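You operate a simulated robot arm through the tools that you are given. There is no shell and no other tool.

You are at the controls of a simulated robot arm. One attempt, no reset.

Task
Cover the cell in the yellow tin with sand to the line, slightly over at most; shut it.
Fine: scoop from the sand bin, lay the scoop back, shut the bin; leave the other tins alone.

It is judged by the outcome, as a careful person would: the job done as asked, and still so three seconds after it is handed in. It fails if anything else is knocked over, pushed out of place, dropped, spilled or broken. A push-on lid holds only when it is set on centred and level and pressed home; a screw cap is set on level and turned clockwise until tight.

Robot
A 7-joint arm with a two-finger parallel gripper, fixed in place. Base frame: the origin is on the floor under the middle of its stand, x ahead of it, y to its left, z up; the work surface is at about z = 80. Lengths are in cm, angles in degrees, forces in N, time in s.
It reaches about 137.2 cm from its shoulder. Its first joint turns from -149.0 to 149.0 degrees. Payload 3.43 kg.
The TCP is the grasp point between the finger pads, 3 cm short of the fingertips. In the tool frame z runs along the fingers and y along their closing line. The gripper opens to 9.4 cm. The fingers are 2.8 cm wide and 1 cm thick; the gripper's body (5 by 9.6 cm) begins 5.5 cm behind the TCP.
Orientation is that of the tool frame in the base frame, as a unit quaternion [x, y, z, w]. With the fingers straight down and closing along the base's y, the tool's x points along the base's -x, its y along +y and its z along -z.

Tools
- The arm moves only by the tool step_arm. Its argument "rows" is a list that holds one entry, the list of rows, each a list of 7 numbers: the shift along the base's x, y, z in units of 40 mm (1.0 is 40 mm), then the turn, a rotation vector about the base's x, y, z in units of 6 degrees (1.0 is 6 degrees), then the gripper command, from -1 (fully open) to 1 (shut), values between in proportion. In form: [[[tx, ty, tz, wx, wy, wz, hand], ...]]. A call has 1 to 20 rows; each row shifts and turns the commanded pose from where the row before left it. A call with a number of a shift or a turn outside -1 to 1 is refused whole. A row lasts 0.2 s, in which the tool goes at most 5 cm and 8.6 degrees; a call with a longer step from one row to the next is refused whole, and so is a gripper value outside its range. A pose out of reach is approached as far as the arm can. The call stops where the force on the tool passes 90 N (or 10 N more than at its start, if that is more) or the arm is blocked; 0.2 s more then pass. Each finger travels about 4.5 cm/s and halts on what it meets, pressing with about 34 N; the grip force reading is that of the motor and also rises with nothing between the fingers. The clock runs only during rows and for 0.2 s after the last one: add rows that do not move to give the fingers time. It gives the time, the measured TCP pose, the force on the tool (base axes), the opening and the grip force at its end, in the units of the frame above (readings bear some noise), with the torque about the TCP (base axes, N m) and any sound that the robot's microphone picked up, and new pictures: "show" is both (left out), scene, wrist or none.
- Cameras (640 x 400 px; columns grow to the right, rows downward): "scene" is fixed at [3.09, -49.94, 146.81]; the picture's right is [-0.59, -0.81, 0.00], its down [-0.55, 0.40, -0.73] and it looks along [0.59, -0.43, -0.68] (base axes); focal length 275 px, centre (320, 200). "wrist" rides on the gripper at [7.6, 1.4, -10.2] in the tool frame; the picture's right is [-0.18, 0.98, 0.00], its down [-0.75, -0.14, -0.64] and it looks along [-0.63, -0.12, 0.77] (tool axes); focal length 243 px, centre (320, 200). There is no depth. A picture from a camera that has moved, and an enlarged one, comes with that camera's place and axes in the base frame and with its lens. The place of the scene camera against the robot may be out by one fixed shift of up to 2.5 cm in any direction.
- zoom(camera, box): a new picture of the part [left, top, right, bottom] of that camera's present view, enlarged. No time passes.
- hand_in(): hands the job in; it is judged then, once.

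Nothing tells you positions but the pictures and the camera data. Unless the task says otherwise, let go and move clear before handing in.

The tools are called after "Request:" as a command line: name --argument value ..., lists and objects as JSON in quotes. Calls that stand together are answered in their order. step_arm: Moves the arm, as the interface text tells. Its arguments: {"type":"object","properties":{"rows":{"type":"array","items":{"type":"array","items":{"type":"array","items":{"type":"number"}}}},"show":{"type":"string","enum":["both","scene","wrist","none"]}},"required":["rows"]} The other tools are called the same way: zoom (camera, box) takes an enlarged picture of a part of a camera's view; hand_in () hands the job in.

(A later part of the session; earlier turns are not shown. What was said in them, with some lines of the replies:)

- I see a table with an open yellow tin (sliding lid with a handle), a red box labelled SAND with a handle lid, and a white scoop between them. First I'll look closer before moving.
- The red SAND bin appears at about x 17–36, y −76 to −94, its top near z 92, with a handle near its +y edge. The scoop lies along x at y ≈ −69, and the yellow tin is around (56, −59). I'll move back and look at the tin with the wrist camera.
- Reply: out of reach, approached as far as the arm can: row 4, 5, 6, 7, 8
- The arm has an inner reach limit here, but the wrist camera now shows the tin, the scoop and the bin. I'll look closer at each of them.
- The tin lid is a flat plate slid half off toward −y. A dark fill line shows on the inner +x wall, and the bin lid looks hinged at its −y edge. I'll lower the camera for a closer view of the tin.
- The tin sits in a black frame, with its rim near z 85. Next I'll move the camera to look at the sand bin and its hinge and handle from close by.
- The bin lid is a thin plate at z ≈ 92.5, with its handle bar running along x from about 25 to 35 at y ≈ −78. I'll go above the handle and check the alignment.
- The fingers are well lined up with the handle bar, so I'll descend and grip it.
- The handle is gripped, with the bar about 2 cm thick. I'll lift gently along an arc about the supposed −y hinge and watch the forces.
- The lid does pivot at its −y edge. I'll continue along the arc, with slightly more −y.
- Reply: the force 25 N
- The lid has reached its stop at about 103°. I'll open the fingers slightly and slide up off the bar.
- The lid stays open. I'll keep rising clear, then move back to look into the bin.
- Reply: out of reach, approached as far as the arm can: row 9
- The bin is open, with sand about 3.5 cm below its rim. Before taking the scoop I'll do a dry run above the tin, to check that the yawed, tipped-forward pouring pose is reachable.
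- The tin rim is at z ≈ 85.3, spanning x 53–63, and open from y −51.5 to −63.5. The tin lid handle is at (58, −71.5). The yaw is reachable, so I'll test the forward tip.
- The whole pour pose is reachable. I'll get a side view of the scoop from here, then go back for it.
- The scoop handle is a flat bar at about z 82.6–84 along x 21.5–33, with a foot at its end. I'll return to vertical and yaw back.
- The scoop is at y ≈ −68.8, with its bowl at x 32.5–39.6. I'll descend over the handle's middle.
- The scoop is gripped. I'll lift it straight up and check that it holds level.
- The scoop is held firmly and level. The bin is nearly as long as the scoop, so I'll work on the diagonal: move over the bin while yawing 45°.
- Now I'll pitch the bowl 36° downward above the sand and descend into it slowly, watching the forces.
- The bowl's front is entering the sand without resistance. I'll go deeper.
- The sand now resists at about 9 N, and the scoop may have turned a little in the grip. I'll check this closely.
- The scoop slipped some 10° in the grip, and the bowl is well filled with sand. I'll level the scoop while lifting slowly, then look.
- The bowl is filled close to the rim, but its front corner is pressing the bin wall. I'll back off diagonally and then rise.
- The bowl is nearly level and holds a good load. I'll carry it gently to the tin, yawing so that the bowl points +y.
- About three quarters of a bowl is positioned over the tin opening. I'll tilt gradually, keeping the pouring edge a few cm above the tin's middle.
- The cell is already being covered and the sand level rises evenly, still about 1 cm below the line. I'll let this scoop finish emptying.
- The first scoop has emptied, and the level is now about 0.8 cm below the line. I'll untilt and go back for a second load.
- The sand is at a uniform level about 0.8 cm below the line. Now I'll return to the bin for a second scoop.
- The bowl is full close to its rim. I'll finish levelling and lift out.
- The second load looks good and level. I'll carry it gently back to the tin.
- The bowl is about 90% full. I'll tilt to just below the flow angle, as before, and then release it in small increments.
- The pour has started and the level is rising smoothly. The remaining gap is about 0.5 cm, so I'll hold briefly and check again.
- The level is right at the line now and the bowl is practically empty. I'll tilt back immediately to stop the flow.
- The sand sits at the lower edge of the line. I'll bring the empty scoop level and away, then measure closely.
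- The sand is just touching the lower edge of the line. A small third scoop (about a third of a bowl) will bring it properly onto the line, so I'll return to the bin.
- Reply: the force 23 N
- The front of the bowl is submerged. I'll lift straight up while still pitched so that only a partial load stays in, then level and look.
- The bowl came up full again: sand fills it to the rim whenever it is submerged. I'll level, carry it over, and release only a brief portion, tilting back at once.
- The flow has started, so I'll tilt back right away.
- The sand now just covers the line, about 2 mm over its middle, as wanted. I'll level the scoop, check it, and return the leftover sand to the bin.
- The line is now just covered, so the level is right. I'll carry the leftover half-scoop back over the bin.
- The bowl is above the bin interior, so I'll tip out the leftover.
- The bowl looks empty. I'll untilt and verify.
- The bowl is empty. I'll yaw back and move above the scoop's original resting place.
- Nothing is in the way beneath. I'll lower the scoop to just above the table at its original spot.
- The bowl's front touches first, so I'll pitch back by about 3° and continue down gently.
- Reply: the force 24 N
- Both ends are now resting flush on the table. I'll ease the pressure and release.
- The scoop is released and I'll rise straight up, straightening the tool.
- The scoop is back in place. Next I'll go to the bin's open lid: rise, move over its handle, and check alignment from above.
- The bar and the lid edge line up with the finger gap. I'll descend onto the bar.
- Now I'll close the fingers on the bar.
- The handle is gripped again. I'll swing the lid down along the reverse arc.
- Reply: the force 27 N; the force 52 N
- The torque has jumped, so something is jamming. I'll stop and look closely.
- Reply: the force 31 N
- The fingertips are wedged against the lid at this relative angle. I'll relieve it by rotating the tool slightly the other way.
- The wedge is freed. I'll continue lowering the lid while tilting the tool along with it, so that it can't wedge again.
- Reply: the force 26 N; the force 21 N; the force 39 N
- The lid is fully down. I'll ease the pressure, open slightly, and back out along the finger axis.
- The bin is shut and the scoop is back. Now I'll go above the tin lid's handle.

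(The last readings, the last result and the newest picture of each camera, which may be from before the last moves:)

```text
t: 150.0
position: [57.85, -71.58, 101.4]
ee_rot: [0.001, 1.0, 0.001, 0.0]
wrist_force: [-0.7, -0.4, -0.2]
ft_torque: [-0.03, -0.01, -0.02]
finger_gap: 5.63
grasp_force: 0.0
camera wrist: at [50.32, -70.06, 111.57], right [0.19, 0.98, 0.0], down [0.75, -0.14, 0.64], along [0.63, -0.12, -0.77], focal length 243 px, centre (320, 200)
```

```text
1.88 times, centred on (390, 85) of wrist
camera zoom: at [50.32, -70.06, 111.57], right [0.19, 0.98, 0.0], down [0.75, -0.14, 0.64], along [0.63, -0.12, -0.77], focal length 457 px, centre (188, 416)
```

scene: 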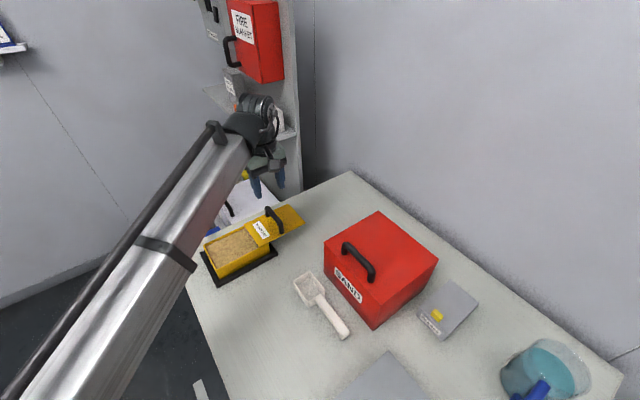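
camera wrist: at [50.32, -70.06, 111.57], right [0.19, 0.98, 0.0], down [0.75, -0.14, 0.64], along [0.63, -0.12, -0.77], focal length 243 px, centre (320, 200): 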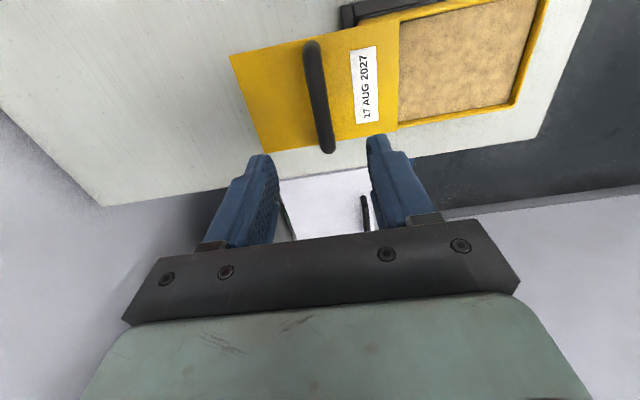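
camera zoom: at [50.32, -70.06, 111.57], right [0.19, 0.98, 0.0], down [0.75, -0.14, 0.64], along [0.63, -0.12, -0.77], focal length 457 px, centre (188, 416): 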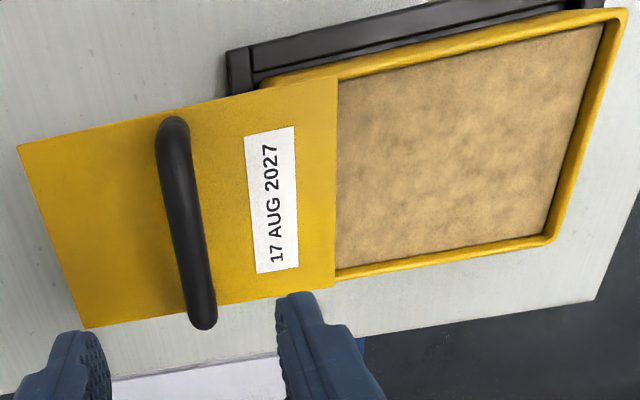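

The bar is at y ≈ −71.3. I'll descend around it, leaving the fingertips just above the lid plate.

Request:
step_arm --rows '[[[-0.05, 0.06, -0.6, 0, 0, 0, -0.2], [-0.04, 0, -0.6, 0, 0, 0, -0.2], [0, 0, -0.6, 0, 0, 0, -0.2], [0, 0, -0.5, 0, 0, 0, -0.2], [0, 0, -0.4, 0, 0, 0, -0.2], [0, 0, 0, 0, 0, 0, -0.2]]]' --show "both"

Request:
zoom --camera "scene" --box '[190, 170, 320, 290]'

```text
t: 151.4
position: [57.38, -71.34, 90.56]
ee_rot: [0.0, 1.0, 0.0, 0.0]
wrist_force: [-0.2, 0.1, 0.5]
ft_torque: [-0.01, 0.01, -0.01]
finger_gap: 5.63
grasp_force: 0.1
camera wrist: at [49.89, -69.78, 100.78], right [0.19, 0.98, 0.0], down [0.75, -0.14, 0.64], along [0.63, -0.12, -0.77], focal length 243 px, centre (320, 200)
```

scene: 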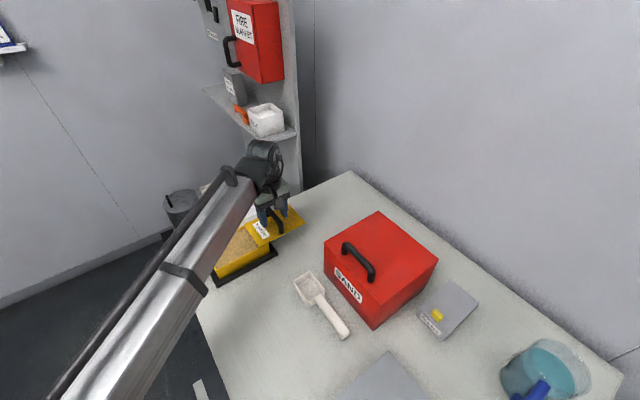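
wrist: 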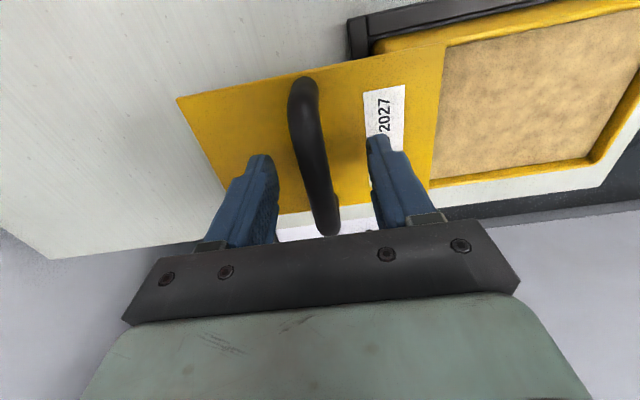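

```text
3.33 times, centred on (255, 230) of scene
camera zoom: at [3.09, -49.94, 146.81], right [-0.59, -0.81, 0.0], down [-0.55, 0.4, -0.73], along [0.59, -0.43, -0.68], focal length 915 px, centre (537, 100)
```

zoom: 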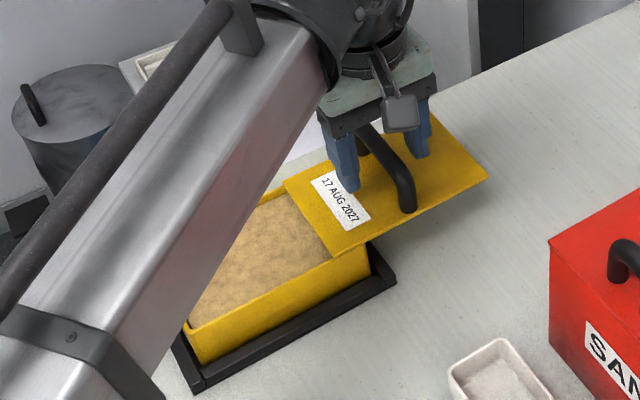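

Request:
step_arm --rows '[[[0, 0, -0.05, 0, 0, 0, 0.2], [0, 0, 0, 0, 0, 0, 0.5], [0, 0, 0, 0, 0, 0, 1], [0, 0, 0, 0, 0, 0, 1], [0, 0, 0, 0, 0, 0, 1]]]' --show "wrist"

```text
t: 152.6
position: [57.43, -71.35, 90.47]
ee_rot: [0.001, 1.0, 0.0, 0.0]
wrist_force: [-1.1, -0.1, -0.4]
ft_torque: [0.01, -0.05, 0.11]
finger_gap: 1.54
grasp_force: 34.4
camera wrist: at [49.88, -69.79, 100.58], right [0.19, 0.98, 0.0], down [0.75, -0.14, 0.64], along [0.63, -0.12, -0.77], focal length 243 px, centre (320, 200)
```

wrist: 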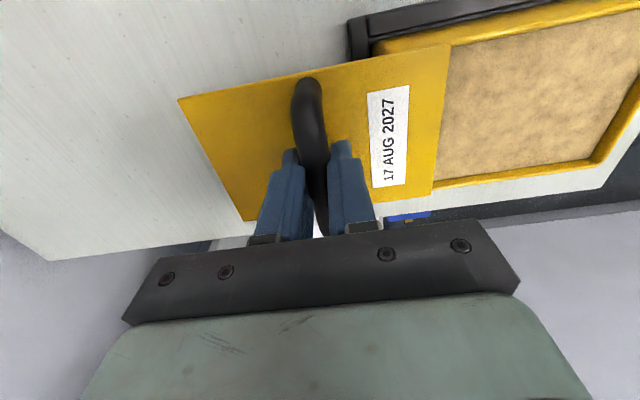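

I'll slide the lid toward +y a little and watch the force.

Request:
step_arm --rows '[[[0, 0.1, 0, 0, 0, 0, 1], [0, 0.15, 0, 0, 0, 0, 1], [0, 0, 0, 0, 0, 0, 1]]]' --show "both"

```text
t: 153.4
position: [57.31, -70.22, 90.4]
ee_rot: [0.001, 1.0, 0.001, 0.001]
wrist_force: [-0.4, 1.1, -0.3]
ft_torque: [0.01, -0.16, 0.12]
finger_gap: 1.55
grasp_force: 33.9
camera wrist: at [49.88, -68.81, 100.59], right [0.19, 0.98, 0.0], down [0.75, -0.14, 0.64], along [0.63, -0.12, -0.77], focal length 243 px, centre (320, 200)
```

scene: 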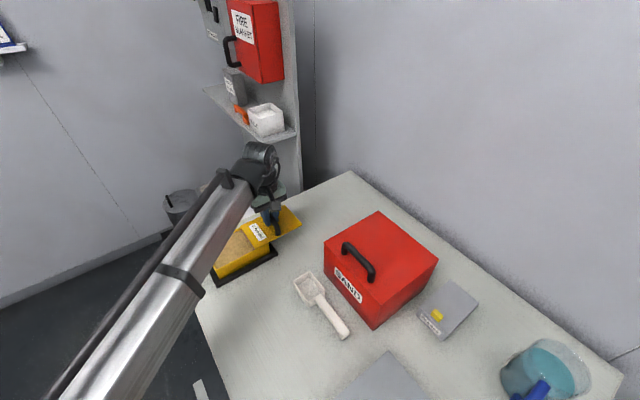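
wrist: 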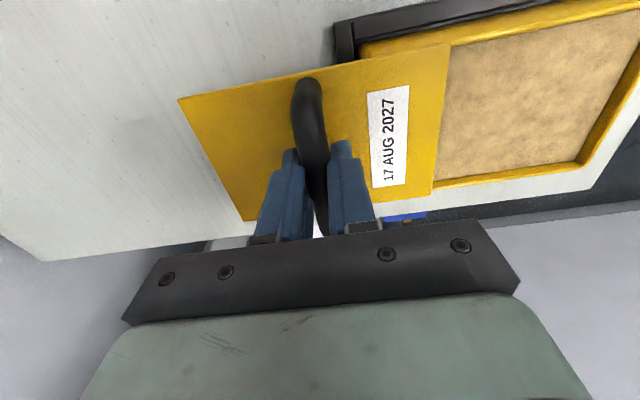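

The lid slides freely. I'll continue, slowing near the end.

Request:
step_arm --rows '[[[0, 0.25, 0, 0, 0, 0, 1], [0, 0.25, 0, 0, 0, 0, 1], [0, 0.25, 0, 0, 0, 0, 1], [0, 0.25, 0, 0, 0, 0, 1], [0, 0.25, 0, 0, 0, 0, 1], [0, 0.25, 0, 0, 0, 0, 1], [0, 0.25, 0, 0, 0, 0, 1], [0, 0.25, 0, 0, 0, 0, 1], [0, 0.2, 0, 0, 0, 0, 1], [0, 0, 0, 0, 0, 0, 1]]]' --show "both"

Request:
zoom --camera "wrist" --box '[160, 0, 560, 240]'

```text
t: 155.6
position: [57.43, -61.51, 90.36]
ee_rot: [0.002, 1.0, 0.001, -0.001]
wrist_force: [3.5, 0.6, 6.9]
ft_torque: [-0.06, 0.3, 0.0]
finger_gap: 1.52
grasp_force: 33.4
camera wrist: at [49.87, -60.04, 100.59], right [0.19, 0.98, 0.0], down [0.75, -0.14, 0.64], along [0.63, -0.12, -0.77], focal length 243 px, centre (320, 200)
```

scene: 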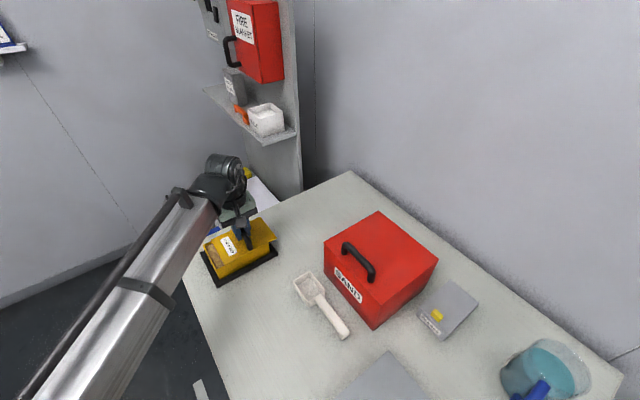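
wrist: 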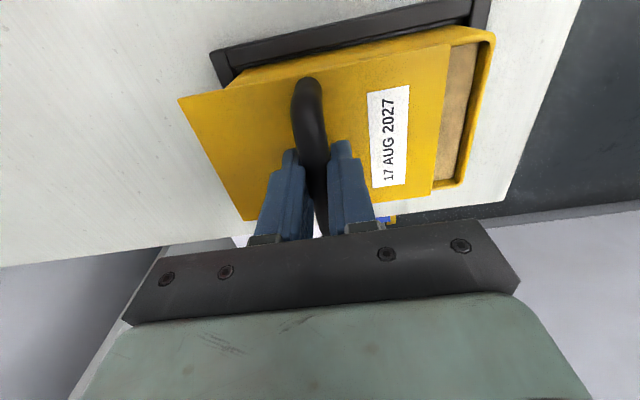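

```text
1.60 times, centred on (360, 120) of wrist
camera zoom: at [49.87, -60.04, 100.59], right [0.19, 0.98, 0.0], down [0.75, -0.14, 0.64], along [0.63, -0.12, -0.77], focal length 388 px, centre (256, 328)
```

zoom: 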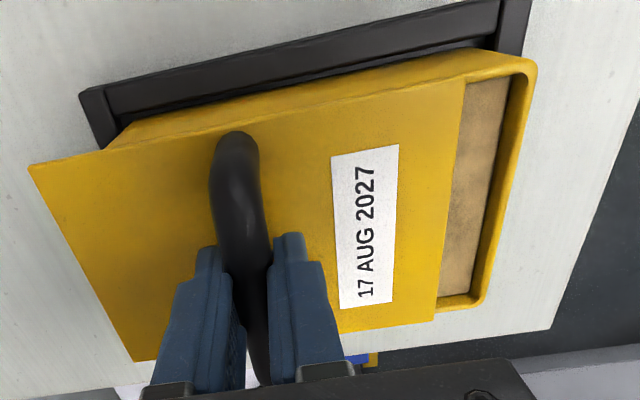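

Request:
step_arm --rows '[[[0, 0.1, 0, 0, 0, 0, 1], [0, 0.1, 0, 0, 0, 0, 1], [0, 0.1, 0, 0, 0, 0, 1], [0, 0.1, 0, 0, 0, 0, 1], [0, 0.08, 0, 0, 0, 0, 1], [0, 0, 0, 0, 0, 0, 1]]]' --show "none"

Request:
zoom --camera "wrist" --box '[160, 0, 560, 240]'

```text
t: 157.0
position: [57.48, -59.56, 90.33]
ee_rot: [0.001, 1.0, 0.0, 0.0]
wrist_force: [8.1, 0.1, 7.6]
ft_torque: [0.0, -0.16, 0.07]
finger_gap: 1.51
grasp_force: 34.5
```

```text
1.60 times, centred on (360, 120) of wrist
camera zoom: at [49.87, -58.06, 100.59], right [0.19, 0.98, 0.0], down [0.75, -0.14, 0.64], along [0.63, -0.12, -0.77], focal length 388 px, centre (256, 328)
```

zoom: 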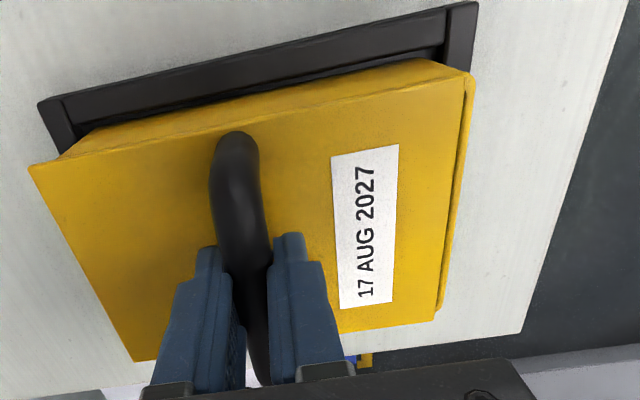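

Request:
step_arm --rows '[[[0, 0.05, 0, 0, 0, 0, 1], [0, 0.05, 0, 0, 0, 0, 1], [0, 0.05, 0, 0, 0, 0, 1], [0, 0, 0, 0, 0, 0, 1]]]' --show "none"

Request:
zoom --camera "wrist" --box '[160, 0, 560, 240]'

Request:
zoom --camera "scene" --box '[190, 190, 300, 290]'

```text
t: 158.0
position: [57.4, -58.99, 90.29]
ee_rot: [0.001, 1.0, 0.0, 0.0]
wrist_force: [7.8, -0.5, 8.2]
ft_torque: [-0.04, -0.34, 0.08]
finger_gap: 1.52
grasp_force: 34.1
```

```text
1.60 times, centred on (360, 120) of wrist
camera zoom: at [49.87, -57.49, 100.59], right [0.19, 0.98, 0.0], down [0.75, -0.14, 0.64], along [0.63, -0.12, -0.77], focal length 388 px, centre (256, 328)
```

zoom: 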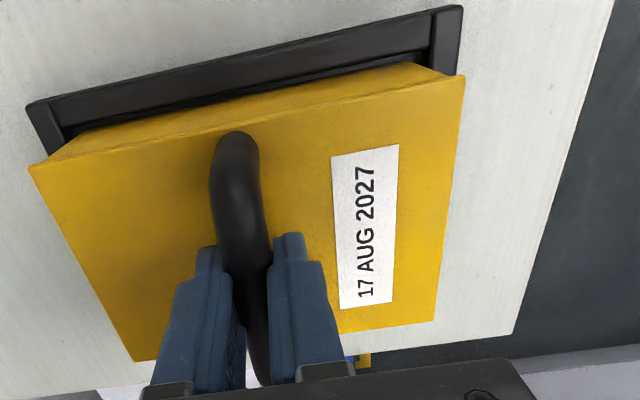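

```text
4.00 times, centred on (245, 240) of scene
camera zoom: at [3.09, -49.94, 146.81], right [-0.59, -0.81, 0.0], down [-0.55, 0.4, -0.73], along [0.59, -0.43, -0.68], focal length 1098 px, centre (620, 40)
```

zoom: 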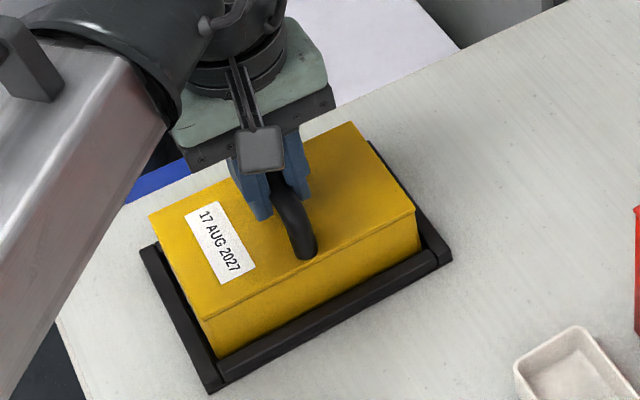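

The lid appears aligned with the tin. I'll check the corner alignment closely.

Request:
zoom --camera "scene" --box '[222, 230, 262, 290]'

Request:
zoom --camera "scene" --box '[265, 215, 310, 265]'

```text
6.67 times, centred on (242, 260) of scene
camera zoom: at [3.09, -49.94, 146.81], right [-0.59, -0.81, 0.0], down [-0.55, 0.4, -0.73], along [0.59, -0.43, -0.68], focal length 1831 px, centre (840, -200)
```

zoom: 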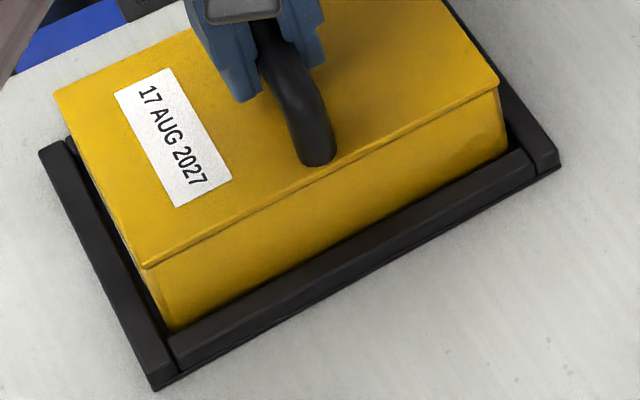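

```text
8.00 times, centred on (288, 240) of scene
camera zoom: at [3.09, -49.94, 146.81], right [-0.59, -0.81, 0.0], down [-0.55, 0.4, -0.73], along [0.59, -0.43, -0.68], focal length 2197 px, centre (580, -120)
```

zoom: 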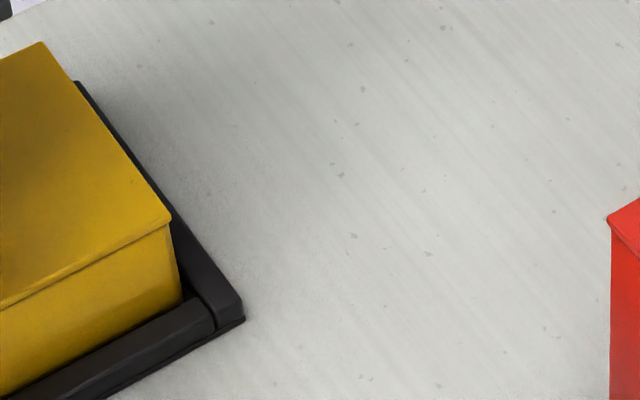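

Both corners look aligned. A gentle extra push will confirm whether the lid is at its stop.

Request:
step_arm --rows '[[[0, 0.03, 0, 0, 0, 0, 1], [0, 0.02, 0, 0, 0, 0, 1], [0, 0, 0, 0, 0, 0, 1]]]' --show "none"

Request:
zoom --camera "scene" --box '[222, 230, 262, 290]'

```text
t: 158.8
position: [57.39, -58.78, 90.48]
ee_rot: [0.002, 1.0, -0.001, -0.001]
wrist_force: [2.1, -8.9, 7.4]
ft_torque: [-0.04, -0.35, -0.11]
finger_gap: 1.5
grasp_force: 33.7
```

```text
6.67 times, centred on (242, 260) of scene
camera zoom: at [3.09, -49.94, 146.81], right [-0.59, -0.81, 0.0], down [-0.55, 0.4, -0.73], along [0.59, -0.43, -0.68], focal length 1831 px, centre (840, -200)
```

zoom: 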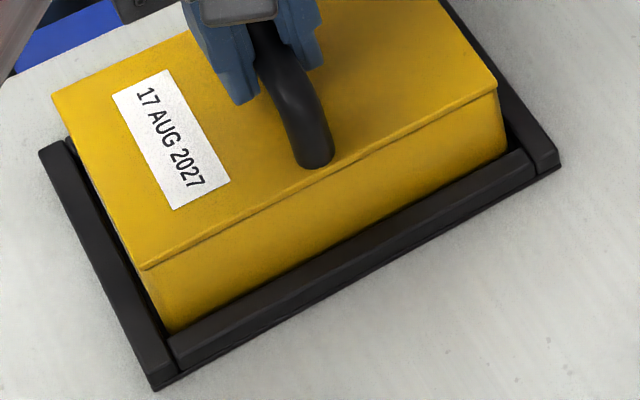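

Request:
step_arm --rows '[[[0, 0.025, 0, 0, 0, 0, 1], [0, 0, 0, 0, 0, 0, 1]]]' --show "none"

```text
t: 159.4
position: [57.32, -58.78, 90.48]
ee_rot: [0.001, 1.0, 0.0, 0.0]
wrist_force: [-2.4, -9.6, 9.4]
ft_torque: [-0.18, 0.18, -0.06]
finger_gap: 1.52
grasp_force: 33.8
```

The lid is against its stop. I'll press down gently through the handle to be sure it's seated.

Request:
step_arm --rows '[[[0, -0.02, -0.04, 0, 0, 0, 1], [0, 0, -0.04, 0, 0, 0, 1], [0, 0, -0.04, 0, 0, 0, 1], [0, 0, 0, 0, 0, 0, 1]]]' --show "none"

```text
t: 160.4
position: [57.38, -58.69, 90.42]
ee_rot: [0.0, 1.0, -0.001, 0.002]
wrist_force: [-4.0, -8.6, 77.5]
ft_torque: [-0.1, 0.04, -0.05]
finger_gap: 1.58
grasp_force: 33.8
```

It is solid and fully seated. I'll ease off and release.

Request:
step_arm --rows '[[[0, 0, 0.06, 0, 0, 0, 1], [0, -0.01, 0.05, 0, 0, 0, 1], [0, 0, 0, 0, 0, 0, 1], [0, 0, 0, 0, 0, 0, 0.5], [0, 0, 0, 0, 0, 0, 0.2], [0, 0, 0, 0, 0, 0, 0.1], [0, 0, 0, 0, 0, 0, 0.1]]]' --show "wrist"

```text
t: 162.0
position: [57.46, -58.76, 90.33]
ee_rot: [0.001, 1.0, 0.002, -0.001]
wrist_force: [-0.8, -0.4, 0.1]
ft_torque: [-0.02, 0.0, 0.0]
finger_gap: 4.25
grasp_force: 0.0
camera wrist: at [49.9, -57.3, 100.57], right [0.19, 0.98, 0.0], down [0.75, -0.14, 0.64], along [0.63, -0.12, -0.77], focal length 243 px, centre (320, 200)
```

wrist: 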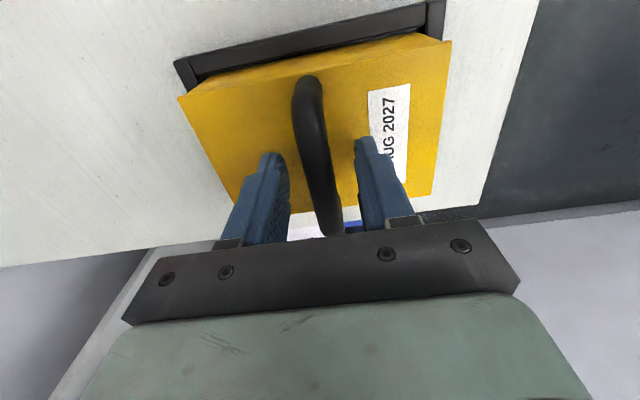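

Released cleanly. I'll rise straight up and move clear, then inspect everything.

Request:
step_arm --rows '[[[0, 0, 0.3, 0, 0, 0, 0.1], [0, 0, 0.5, 0, 0, 0, 0.1], [0, 0, 0.6, 0, 0, 0, 0.1], [0, 0, 0.6, 0, 0, 0, 0.1], [0.2, -0.3, 0.5, 0, 0, 0, 0], [0.3, -0.5, 0.3, 0, 0, 0, -0.2], [0.3, -0.5, 0.3, 0, 0, 0, -0.2], [0.3, -0.5, 0.3, 0, 0, 0, -0.2], [0.3, -0.5, 0.2, 0, 0, 0, -0.2], [0.2, -0.5, 0.2, 0, 0, 0, -0.2], [0.2, -0.5, 0, 0, 0, 0, -0.2], [0, 0, 0, 0, 0, 0, -0.2]]]' --show "both"

Request:
zoom --camera "scene" --box '[185, 190, 305, 290]'

Request:
zoom --camera "scene" --box '[280, 190, 450, 350]'

```text
t: 164.6
position: [64.48, -72.09, 105.68]
ee_rot: [0.001, 1.0, 0.001, -0.001]
wrist_force: [-0.2, -0.2, 0.6]
ft_torque: [0.0, 0.03, 0.03]
finger_gap: 5.67
grasp_force: 0.0
camera wrist: at [57.02, -70.54, 115.78], right [0.19, 0.98, 0.0], down [0.75, -0.14, 0.64], along [0.63, -0.12, -0.77], focal length 243 px, centre (320, 200)
```

scene: 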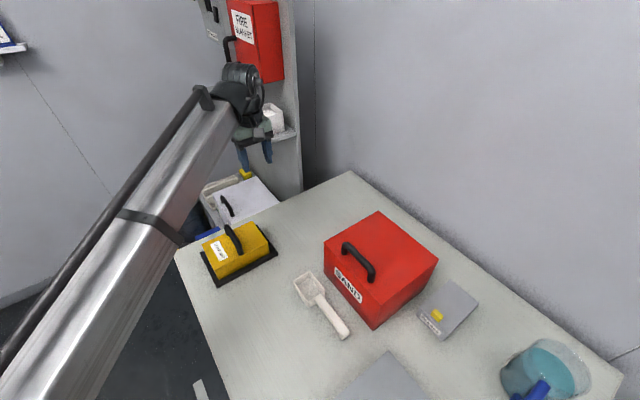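
wrist: 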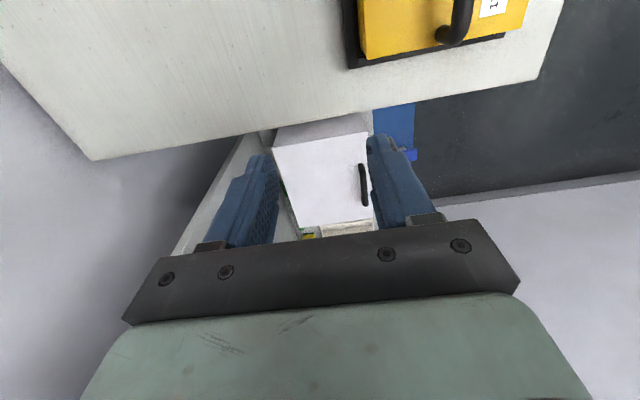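

```text
4.00 times, centred on (245, 240) of scene
camera zoom: at [3.09, -49.94, 146.81], right [-0.59, -0.81, 0.0], down [-0.55, 0.4, -0.73], along [0.59, -0.43, -0.68], focal length 1098 px, centre (620, 40)
```

zoom: 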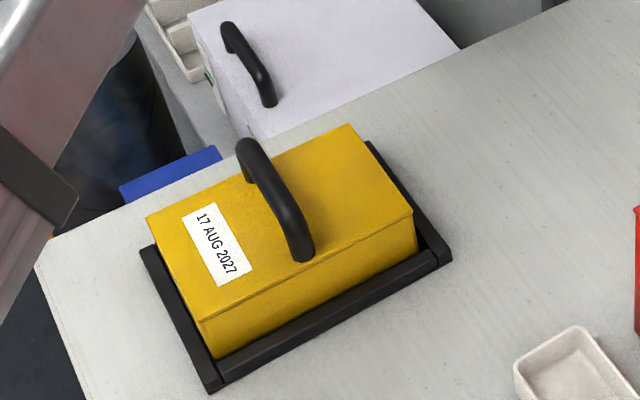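

```text
2.50 times, centred on (365, 270) of scene
camera zoom: at [3.09, -49.94, 146.81], right [-0.59, -0.81, 0.0], down [-0.55, 0.4, -0.73], along [0.59, -0.43, -0.68], focal length 686 px, centre (208, 25)
```

zoom: 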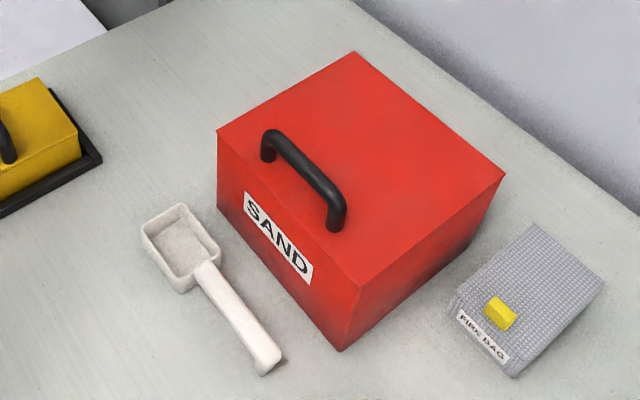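

The tin is shut and aligned in its frame, the bin is closed, and the scoop lies flat where it was. No sand has spilled and the arm is clear, so I'm handing in.

Request:
hand_in

```text
The job is handed in.
```

The cell in the yellow tin is buried in sand to just over the line, by roughly 2 mm. The lid is slid shut against its stop, and it didn't move when I pressed down on it.

- **Sand bin:** I took three scoops. About half of the last one was left over, so I tipped it back into the bin, then closed the bin lid.
- **Scoop:** it is empty and lying flat on the table in about its original place.
- **One snag:** while I was closing the bin lid, the gripper jammed briefly against it partway down. I freed it and the lid then closed fully.
- **Everything else:** I saw no spilled sand on the table, and nothing else was moved, including the other tins. The arm is clear of everything.
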